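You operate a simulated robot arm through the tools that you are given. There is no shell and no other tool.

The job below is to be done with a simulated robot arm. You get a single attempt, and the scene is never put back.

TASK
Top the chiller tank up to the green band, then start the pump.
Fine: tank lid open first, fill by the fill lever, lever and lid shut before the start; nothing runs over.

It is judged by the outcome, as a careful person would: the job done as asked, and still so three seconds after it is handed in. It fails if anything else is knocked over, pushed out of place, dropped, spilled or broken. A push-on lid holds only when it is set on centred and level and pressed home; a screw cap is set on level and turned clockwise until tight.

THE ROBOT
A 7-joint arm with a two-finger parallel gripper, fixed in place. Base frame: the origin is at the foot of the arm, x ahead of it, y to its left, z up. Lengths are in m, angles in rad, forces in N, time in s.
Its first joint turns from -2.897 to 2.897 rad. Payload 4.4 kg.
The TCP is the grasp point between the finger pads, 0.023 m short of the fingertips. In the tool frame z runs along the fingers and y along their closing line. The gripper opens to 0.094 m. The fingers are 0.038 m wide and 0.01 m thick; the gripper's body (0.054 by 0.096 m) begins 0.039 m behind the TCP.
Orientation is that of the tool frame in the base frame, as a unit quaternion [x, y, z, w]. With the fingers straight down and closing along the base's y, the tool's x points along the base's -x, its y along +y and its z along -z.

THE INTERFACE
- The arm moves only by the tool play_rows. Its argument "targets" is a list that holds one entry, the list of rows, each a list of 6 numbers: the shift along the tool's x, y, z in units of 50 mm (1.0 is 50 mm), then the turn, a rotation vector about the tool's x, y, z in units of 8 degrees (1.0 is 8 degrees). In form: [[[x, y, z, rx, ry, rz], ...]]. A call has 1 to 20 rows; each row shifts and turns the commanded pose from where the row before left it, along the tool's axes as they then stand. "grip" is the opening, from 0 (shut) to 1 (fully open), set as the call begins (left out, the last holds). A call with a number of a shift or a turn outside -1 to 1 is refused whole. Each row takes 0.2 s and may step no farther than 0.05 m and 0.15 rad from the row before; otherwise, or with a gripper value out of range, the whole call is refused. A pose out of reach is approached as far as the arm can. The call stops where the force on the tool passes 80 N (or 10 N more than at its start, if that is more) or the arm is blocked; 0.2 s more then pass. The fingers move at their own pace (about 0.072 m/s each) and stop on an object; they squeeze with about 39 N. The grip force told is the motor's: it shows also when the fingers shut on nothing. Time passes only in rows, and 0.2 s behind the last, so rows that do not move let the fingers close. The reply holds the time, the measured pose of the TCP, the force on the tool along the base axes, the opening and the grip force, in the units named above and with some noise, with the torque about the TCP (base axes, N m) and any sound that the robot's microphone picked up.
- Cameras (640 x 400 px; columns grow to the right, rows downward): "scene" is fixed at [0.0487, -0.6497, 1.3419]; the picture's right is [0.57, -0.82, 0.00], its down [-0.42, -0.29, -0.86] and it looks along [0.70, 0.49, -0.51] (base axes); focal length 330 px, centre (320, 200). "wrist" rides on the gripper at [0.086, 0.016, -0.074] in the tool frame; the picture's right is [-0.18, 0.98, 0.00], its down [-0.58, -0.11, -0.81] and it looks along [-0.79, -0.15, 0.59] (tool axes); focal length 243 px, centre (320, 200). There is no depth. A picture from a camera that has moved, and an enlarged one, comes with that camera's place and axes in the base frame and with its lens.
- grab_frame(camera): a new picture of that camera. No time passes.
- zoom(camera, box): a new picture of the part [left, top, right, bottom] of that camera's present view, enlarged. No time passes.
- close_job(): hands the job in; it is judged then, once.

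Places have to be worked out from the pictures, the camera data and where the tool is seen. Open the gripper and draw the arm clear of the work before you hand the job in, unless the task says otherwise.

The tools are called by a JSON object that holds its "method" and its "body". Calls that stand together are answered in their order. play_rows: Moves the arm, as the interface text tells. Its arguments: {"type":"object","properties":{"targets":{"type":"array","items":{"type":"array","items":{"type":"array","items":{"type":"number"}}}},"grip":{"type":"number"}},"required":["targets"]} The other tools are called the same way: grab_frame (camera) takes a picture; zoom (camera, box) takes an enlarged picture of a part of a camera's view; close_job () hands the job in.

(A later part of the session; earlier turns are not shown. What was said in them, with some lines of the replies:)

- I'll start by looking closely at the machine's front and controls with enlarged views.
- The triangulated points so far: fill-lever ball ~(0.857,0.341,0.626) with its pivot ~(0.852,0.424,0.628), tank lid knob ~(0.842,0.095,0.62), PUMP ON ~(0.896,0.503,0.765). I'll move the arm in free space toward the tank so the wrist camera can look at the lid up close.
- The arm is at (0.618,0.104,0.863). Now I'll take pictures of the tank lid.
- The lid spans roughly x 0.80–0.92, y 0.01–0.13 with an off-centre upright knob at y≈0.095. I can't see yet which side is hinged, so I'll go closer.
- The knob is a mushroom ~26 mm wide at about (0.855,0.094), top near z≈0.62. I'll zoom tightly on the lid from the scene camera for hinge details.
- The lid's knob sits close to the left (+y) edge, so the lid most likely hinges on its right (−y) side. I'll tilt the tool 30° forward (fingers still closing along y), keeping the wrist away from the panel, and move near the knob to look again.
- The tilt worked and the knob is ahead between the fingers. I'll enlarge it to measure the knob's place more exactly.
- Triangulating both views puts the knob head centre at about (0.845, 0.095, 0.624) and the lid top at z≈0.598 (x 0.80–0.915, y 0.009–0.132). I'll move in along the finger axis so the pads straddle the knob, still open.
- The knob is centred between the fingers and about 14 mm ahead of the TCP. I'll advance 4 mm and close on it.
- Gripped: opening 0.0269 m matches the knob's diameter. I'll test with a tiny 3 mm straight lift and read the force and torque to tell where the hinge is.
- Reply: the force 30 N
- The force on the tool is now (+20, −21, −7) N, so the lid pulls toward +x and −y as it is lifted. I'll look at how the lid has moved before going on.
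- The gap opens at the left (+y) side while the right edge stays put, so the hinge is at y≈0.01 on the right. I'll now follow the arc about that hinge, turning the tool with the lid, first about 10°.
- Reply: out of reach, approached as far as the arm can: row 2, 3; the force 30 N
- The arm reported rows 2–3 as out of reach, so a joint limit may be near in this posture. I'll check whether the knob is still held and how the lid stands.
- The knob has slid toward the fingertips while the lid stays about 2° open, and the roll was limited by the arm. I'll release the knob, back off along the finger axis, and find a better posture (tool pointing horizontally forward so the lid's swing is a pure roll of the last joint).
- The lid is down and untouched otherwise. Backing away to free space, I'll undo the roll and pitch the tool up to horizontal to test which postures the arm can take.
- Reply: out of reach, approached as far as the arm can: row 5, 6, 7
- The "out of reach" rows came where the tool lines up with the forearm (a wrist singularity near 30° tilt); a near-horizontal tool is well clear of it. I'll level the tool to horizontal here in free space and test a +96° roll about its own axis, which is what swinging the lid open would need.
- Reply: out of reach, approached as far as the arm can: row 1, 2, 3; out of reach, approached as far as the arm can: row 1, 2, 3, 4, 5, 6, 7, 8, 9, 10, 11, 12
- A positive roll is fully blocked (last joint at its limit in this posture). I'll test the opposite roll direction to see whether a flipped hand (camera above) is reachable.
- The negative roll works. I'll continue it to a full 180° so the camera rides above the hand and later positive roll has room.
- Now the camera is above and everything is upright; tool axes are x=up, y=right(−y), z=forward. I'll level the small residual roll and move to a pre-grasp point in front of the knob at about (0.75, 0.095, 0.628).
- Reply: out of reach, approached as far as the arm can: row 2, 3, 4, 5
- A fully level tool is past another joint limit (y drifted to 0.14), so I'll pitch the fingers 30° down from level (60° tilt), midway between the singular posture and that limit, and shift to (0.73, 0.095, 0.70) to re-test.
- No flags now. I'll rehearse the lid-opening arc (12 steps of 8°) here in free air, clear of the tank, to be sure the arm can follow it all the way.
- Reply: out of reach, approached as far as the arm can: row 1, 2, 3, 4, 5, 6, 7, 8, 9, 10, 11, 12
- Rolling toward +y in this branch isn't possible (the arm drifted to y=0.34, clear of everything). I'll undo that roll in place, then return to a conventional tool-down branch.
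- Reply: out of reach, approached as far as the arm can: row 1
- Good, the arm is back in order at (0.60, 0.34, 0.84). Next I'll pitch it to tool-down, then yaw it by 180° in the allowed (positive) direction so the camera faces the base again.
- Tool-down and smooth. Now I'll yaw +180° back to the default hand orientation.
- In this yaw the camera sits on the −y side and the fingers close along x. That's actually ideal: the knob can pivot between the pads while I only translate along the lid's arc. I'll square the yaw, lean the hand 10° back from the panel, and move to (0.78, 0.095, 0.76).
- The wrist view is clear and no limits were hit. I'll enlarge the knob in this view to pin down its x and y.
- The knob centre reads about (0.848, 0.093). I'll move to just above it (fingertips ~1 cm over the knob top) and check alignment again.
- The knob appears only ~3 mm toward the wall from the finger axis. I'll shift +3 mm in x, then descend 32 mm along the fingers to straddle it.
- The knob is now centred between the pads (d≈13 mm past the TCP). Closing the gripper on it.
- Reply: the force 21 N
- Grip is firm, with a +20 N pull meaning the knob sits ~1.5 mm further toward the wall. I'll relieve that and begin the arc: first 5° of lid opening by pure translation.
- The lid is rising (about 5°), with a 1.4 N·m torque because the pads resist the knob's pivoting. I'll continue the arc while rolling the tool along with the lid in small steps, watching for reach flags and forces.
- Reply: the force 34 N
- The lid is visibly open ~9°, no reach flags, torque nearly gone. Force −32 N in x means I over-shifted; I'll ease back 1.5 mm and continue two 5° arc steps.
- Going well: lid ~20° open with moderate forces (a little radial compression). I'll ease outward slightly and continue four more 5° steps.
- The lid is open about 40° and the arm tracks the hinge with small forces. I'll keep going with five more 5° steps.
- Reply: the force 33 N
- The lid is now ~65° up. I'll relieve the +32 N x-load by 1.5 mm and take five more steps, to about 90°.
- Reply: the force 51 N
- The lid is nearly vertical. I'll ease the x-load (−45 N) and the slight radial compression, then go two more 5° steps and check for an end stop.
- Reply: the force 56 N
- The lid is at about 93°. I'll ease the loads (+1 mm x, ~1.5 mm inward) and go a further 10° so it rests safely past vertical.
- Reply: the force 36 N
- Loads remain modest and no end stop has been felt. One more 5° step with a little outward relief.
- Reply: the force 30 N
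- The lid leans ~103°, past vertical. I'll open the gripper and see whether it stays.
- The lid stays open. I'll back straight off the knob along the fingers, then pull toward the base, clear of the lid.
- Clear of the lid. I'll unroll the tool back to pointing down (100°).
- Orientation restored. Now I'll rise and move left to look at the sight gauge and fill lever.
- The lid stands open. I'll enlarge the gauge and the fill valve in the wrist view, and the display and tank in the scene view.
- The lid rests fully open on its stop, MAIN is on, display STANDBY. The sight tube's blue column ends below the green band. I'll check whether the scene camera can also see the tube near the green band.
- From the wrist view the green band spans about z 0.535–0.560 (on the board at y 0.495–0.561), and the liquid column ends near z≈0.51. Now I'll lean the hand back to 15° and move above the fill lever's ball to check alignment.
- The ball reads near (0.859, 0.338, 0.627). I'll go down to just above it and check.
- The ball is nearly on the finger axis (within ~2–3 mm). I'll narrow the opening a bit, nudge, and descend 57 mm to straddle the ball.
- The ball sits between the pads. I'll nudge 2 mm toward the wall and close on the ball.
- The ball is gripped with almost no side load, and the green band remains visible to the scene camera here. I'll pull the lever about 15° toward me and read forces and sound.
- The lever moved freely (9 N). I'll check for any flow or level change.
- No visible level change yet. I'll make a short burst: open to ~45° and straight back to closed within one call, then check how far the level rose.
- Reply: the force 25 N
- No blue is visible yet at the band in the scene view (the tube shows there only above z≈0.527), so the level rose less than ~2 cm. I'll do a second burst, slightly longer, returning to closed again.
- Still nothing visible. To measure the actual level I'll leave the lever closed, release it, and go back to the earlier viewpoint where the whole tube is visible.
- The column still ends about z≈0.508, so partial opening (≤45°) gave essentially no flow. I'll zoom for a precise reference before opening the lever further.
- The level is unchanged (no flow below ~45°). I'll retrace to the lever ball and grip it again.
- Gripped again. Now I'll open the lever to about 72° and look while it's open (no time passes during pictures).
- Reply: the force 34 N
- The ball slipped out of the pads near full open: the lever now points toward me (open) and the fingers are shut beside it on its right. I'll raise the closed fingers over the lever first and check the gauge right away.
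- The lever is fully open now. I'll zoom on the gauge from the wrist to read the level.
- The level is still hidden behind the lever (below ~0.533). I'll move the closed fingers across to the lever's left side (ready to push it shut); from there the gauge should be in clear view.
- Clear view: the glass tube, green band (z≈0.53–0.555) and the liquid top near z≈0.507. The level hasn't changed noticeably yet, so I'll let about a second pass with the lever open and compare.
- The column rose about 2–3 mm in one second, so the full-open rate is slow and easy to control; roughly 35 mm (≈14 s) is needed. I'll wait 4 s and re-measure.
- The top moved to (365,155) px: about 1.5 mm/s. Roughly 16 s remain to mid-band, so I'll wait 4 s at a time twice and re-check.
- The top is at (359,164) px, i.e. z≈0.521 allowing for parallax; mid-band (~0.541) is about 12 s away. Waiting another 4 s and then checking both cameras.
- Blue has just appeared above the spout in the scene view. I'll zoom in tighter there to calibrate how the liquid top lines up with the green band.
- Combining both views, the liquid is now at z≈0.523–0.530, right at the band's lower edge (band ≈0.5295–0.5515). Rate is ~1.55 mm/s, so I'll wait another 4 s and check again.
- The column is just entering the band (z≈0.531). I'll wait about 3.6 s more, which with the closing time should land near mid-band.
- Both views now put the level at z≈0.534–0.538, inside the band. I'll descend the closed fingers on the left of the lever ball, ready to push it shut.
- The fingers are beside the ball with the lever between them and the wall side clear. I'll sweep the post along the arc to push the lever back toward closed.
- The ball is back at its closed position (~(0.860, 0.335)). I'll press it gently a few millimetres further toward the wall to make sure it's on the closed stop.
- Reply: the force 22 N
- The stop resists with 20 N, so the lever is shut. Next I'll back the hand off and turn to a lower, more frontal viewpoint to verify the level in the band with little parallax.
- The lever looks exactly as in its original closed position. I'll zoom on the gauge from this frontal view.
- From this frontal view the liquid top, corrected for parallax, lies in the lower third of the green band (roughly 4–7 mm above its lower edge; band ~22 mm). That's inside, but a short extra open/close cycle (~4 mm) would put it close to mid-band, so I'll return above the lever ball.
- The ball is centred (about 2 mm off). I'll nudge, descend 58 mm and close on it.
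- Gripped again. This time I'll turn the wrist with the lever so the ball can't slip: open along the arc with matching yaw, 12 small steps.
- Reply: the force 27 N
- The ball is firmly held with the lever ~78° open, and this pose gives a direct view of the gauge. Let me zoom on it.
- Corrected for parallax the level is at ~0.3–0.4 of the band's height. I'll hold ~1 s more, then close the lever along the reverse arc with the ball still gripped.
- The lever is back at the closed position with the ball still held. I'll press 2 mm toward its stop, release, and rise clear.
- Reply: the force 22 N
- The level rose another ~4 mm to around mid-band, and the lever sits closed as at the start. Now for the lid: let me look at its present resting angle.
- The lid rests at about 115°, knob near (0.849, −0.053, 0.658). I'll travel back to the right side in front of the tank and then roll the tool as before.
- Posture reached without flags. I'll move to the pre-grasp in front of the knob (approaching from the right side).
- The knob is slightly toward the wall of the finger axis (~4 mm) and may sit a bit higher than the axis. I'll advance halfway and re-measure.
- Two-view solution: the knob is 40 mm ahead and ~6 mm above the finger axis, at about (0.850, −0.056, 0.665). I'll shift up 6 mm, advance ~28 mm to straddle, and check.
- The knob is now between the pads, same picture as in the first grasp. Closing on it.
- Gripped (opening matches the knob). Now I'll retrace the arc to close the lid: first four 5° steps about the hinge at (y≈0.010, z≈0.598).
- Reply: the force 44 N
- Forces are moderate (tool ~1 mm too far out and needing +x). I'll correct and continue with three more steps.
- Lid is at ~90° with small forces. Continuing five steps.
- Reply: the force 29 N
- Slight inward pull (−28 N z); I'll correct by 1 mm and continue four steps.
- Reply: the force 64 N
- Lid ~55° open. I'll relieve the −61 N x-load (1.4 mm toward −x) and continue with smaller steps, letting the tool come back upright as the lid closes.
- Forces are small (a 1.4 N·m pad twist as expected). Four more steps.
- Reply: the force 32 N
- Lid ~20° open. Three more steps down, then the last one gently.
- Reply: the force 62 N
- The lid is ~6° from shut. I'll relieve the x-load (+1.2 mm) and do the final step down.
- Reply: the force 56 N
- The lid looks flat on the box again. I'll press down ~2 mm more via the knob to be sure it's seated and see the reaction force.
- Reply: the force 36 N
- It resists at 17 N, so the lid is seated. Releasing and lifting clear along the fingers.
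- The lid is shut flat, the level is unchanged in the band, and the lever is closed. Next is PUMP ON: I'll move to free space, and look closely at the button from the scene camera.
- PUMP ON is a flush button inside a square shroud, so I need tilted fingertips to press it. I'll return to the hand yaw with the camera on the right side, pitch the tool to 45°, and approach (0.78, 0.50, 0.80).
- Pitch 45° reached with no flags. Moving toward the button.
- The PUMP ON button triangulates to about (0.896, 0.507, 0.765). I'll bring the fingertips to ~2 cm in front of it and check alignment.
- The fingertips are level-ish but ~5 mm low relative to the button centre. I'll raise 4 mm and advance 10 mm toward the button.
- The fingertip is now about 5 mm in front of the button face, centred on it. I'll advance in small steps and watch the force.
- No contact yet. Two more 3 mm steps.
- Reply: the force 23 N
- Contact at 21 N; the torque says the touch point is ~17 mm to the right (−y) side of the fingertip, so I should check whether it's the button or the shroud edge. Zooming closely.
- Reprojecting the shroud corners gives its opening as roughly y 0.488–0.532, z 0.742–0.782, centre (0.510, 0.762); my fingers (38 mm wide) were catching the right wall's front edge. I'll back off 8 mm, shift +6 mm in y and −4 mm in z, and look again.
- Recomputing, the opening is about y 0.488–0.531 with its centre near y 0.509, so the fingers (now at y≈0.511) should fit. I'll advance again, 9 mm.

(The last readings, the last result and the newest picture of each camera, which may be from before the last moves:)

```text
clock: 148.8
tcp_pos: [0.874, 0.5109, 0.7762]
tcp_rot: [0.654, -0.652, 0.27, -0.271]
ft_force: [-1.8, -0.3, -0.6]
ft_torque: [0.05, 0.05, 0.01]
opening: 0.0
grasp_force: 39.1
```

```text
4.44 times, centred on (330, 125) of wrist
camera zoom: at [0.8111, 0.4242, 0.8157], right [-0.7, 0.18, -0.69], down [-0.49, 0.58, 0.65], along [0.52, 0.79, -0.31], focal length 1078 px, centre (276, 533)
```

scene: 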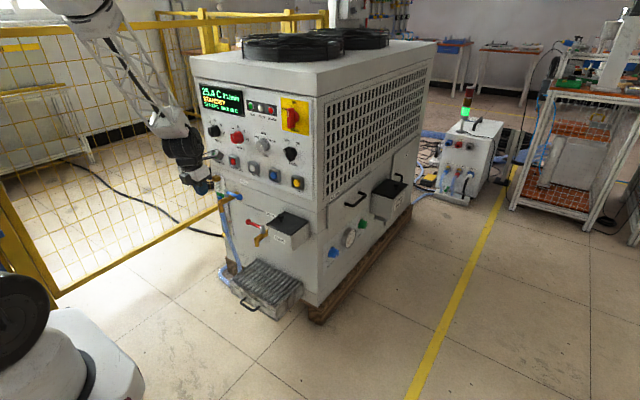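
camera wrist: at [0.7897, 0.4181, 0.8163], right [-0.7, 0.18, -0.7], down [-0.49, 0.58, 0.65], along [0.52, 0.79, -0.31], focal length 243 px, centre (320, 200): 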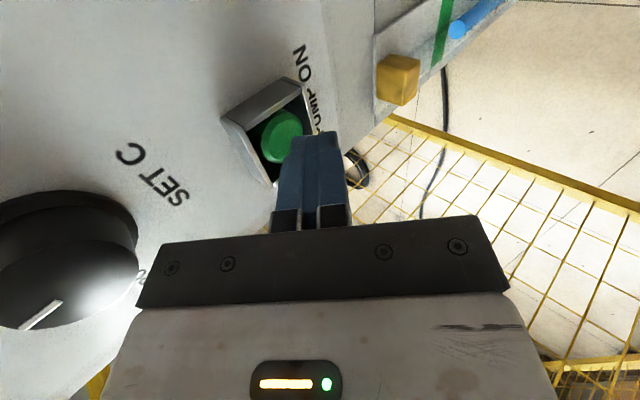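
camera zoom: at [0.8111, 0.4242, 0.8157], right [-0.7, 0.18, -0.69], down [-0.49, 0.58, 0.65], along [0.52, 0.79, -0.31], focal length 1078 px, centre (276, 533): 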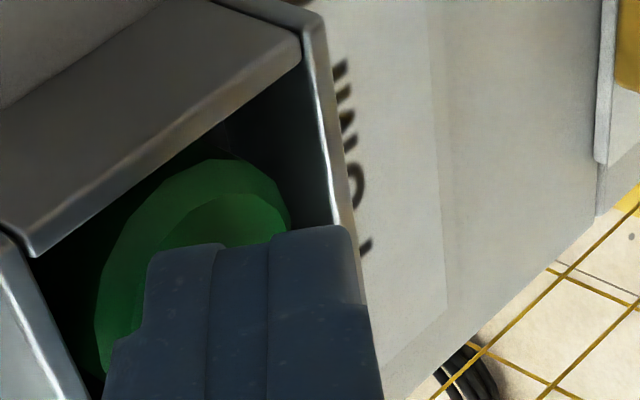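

No wall contact this time (only −1.8 N). Continuing forward in 3 mm steps.

{"method": "play_rows", "body": {"targets": [[[0, -0.0424, 0.0424, 0, 0, 0], [0, -0.0424, 0.0424, 0, 0, 0]]]}}

{"method": "zoom", "body": {"camera": "scene", "box": [185, 80, 265, 175]}}

{"method": "zoom", "body": {"camera": "wrist", "box": [280, 80, 380, 170]}}

```text
clock: 149.4
tcp_pos: [0.8798, 0.5112, 0.7749]
tcp_rot: [0.654, -0.652, 0.27, -0.27]
ft_force: [-23.7, -9.7, 4.9]
ft_torque: [-0.07, 0.17, -0.03]
opening: 0.0002
grasp_force: 39.0
heard: click
```

```text
4.21 times, centred on (225, 128) of scene
camera zoom: at [0.0487, -0.6497, 1.3419], right [0.57, -0.82, 0.0], down [-0.42, -0.29, -0.86], along [0.7, 0.49, -0.51], focal length 1392 px, centre (720, 505)
```

zoom: 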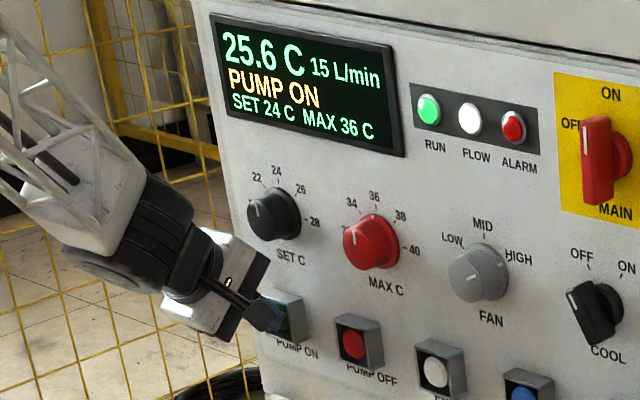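

```text
4.44 times, centred on (330, 125) of wrist
camera zoom: at [0.8166, 0.4241, 0.8163], right [-0.7, 0.18, -0.69], down [-0.49, 0.58, 0.65], along [0.52, 0.79, -0.31], focal length 1078 px, centre (276, 533)
```

zoom: 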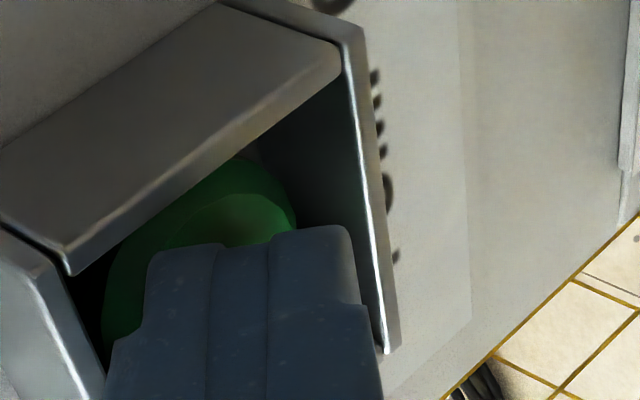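

Click heard; the display shows PUMP ON, 15 L/min, RUN and FLOW lit. I'll withdraw straight back out of the shroud.

{"method": "play_rows", "body": {"targets": [[[0, 0.17, -0.17, 0, 0, 0], [0, 0.28, -0.28, 0, 0, 0], [0, 0.5, -0.5, 0, 0, 0], [0, 0.6, -0.6, 0, 0, 0], [0, 0.6, -0.6, 0, 0, 0], [0.3, 0.6, -0.6, 0, 0, 0], [0, 0, 0, 0, 0, 0]]]}}

{"method": "zoom", "body": {"camera": "scene", "box": [185, 80, 325, 200]}}

{"method": "zoom", "body": {"camera": "scene", "box": [205, 170, 245, 205]}}

{"method": "grab_frame", "body": {"camera": "wrist"}}

```text
clock: 151.0
tcp_pos: [0.6858, 0.4974, 0.7749]
tcp_rot: [0.654, -0.652, 0.27, -0.272]
ft_force: [-0.5, 0.0, 0.5]
ft_torque: [0.01, -0.01, 0.01]
opening: 0.0003
grasp_force: 38.8
```

```text
3.33 times, centred on (255, 140) of scene
camera zoom: at [0.0487, -0.6497, 1.3419], right [0.57, -0.82, 0.0], down [-0.42, -0.29, -0.86], along [0.7, 0.49, -0.51], focal length 1102 px, centre (537, 400)
```

zoom: 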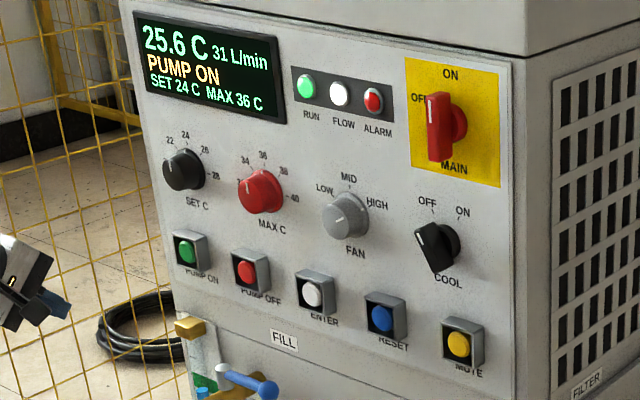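

```text
11.43 times, centred on (225, 188) of scene
camera zoom: at [0.0487, -0.6497, 1.3419], right [0.57, -0.82, 0.0], down [-0.42, -0.29, -0.86], along [0.7, 0.49, -0.51], focal length 3778 px, centre (1406, 343)
```

zoom: 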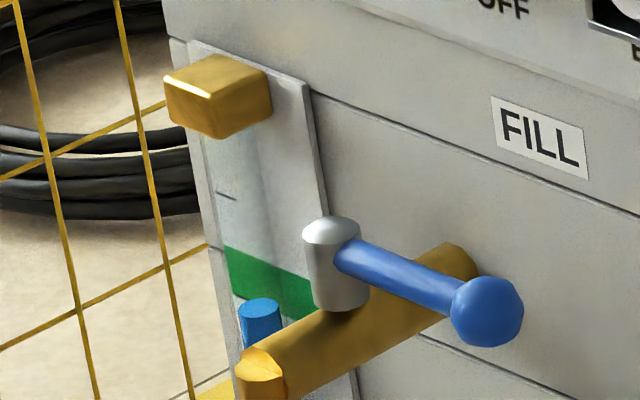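

```text
taken
camera wrist: at [0.6231, 0.4102, 0.8154], right [-0.7, 0.18, -0.7], down [-0.49, 0.58, 0.65], along [0.52, 0.79, -0.31], focal length 243 px, centre (320, 200)
```

wrist: 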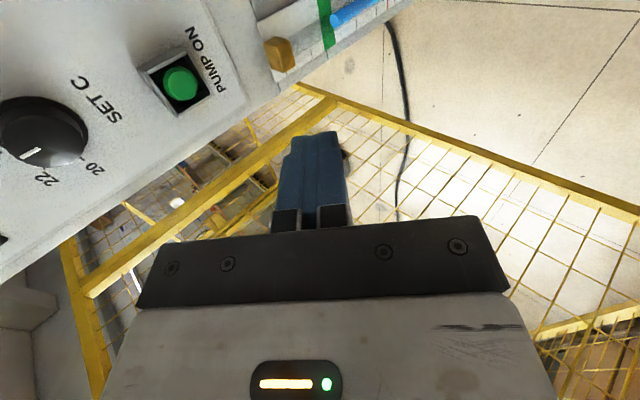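

The pump is running (31 L/min and rising), the level is unchanged in the band, lever and lid shut. I'll open the gripper and draw the arm clear, then re-check.

{"method": "play_rows", "body": {"targets": [[[0.25, 0.1414, -0.707, 0, 0, 0], [0.25, 0.1414, -0.707, 0, 0, 0], [0.25, 0.1414, -0.707, 0, 0, 0], [0.25, 0.1414, -0.707, 0, 0, 0], [0, 0, 0, 0, 0, 0], [0, 0, 0, 0, 0, 0], [0, 0, 0, 0, 0, 0], [0, 0, 0, 0, 0, 0], [0, 0, 0, 0, 0, 0], [0, 0, 0, 0, 0, 0]]], "grip": 1}}

{"method": "grab_frame", "body": {"camera": "scene"}}

{"method": "zoom", "body": {"camera": "scene", "box": [185, 80, 325, 200]}}

{"method": "zoom", "body": {"camera": "scene", "box": [205, 170, 245, 205]}}

{"method": "zoom", "body": {"camera": "scene", "box": [205, 180, 345, 320]}}

```text
clock: 153.2
tcp_pos: [0.5651, 0.4436, 0.8568]
tcp_rot: [0.654, -0.652, 0.271, -0.271]
ft_force: [0.0, -0.5, -0.2]
ft_torque: [0.0, -0.01, -0.02]
opening: 0.094
grasp_force: 0.1
```

```text
taken
```

scene: 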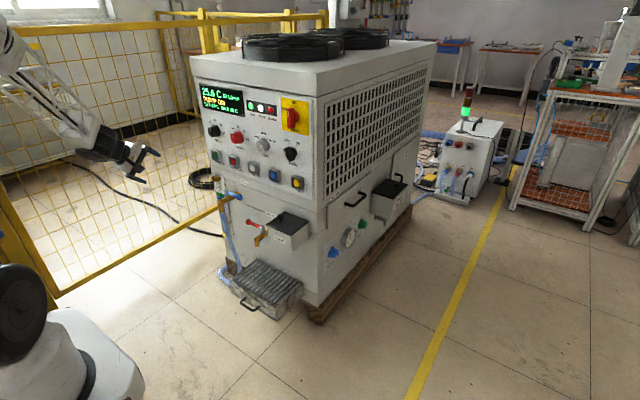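

```text
3.33 times, centred on (255, 140) of scene
camera zoom: at [0.0487, -0.6497, 1.3419], right [0.57, -0.82, 0.0], down [-0.42, -0.29, -0.86], along [0.7, 0.49, -0.51], focal length 1102 px, centre (537, 400)
```

zoom: 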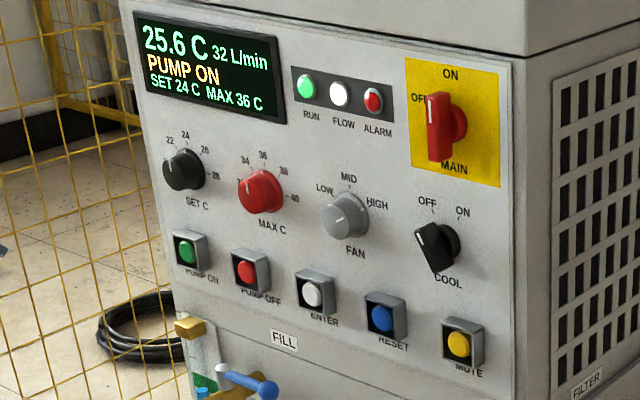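

```text
11.43 times, centred on (225, 188) of scene
camera zoom: at [0.0487, -0.6497, 1.3419], right [0.57, -0.82, 0.0], down [-0.42, -0.29, -0.86], along [0.7, 0.49, -0.51], focal length 3778 px, centre (1406, 343)
```

zoom: 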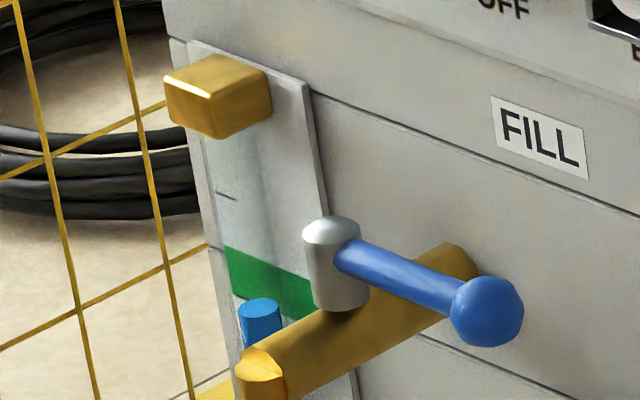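

```text
2.86 times, centred on (275, 250) of scene
camera zoom: at [0.0487, -0.6497, 1.3419], right [0.57, -0.82, 0.0], down [-0.42, -0.29, -0.86], along [0.7, 0.49, -0.51], focal length 944 px, centre (449, 57)
```

zoom: 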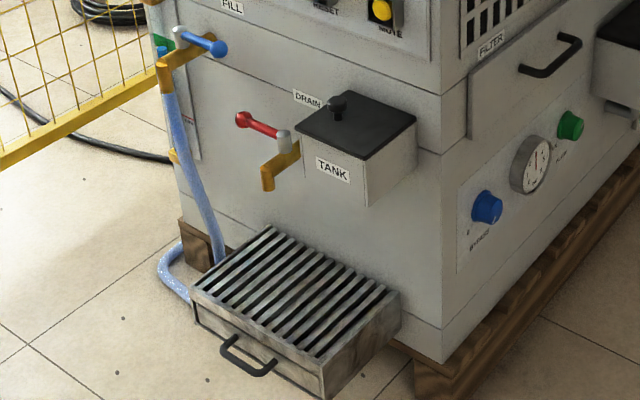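

Everything checks out: pump running at a steady 32 L/min, level at about mid-band, fill lever and tank lid shut, nothing spilled or displaced, gripper open and arm clear. Handing the job in.

{"method": "close_job", "body": {}}

```text
The job is handed in.
```

I topped the chiller tank up into the green band and started the pump. The display shows PUMP ON at a steady 32 L/min, with RUN and FLOW lit.

- **Order:** I opened the tank lid first, filled with the fill lever, then shut the lever and the lid before pressing PUMP ON.
- **Level:** By my reading of the sight tube it sits about mid-band, allowing for the camera angle. It had not moved when I last looked, about four seconds after the start.
- **Second fill:** The first fill ended in the lower third of the band, so I opened the lever again briefly to bring the level up.
- **Lever slip:** During the first fill the lever's ball slipped out of the gripper near full open. I pushed the lever shut from its other side and nothing ran over.
- **Button press:** My first press on PUMP ON stopped on the edge of the button's housing at about 21 N. I backed off, re-aligned, and the second press clicked.

I saw nothing spilled or pushed out of place. The gripper is open and the arm is clear of the machine.
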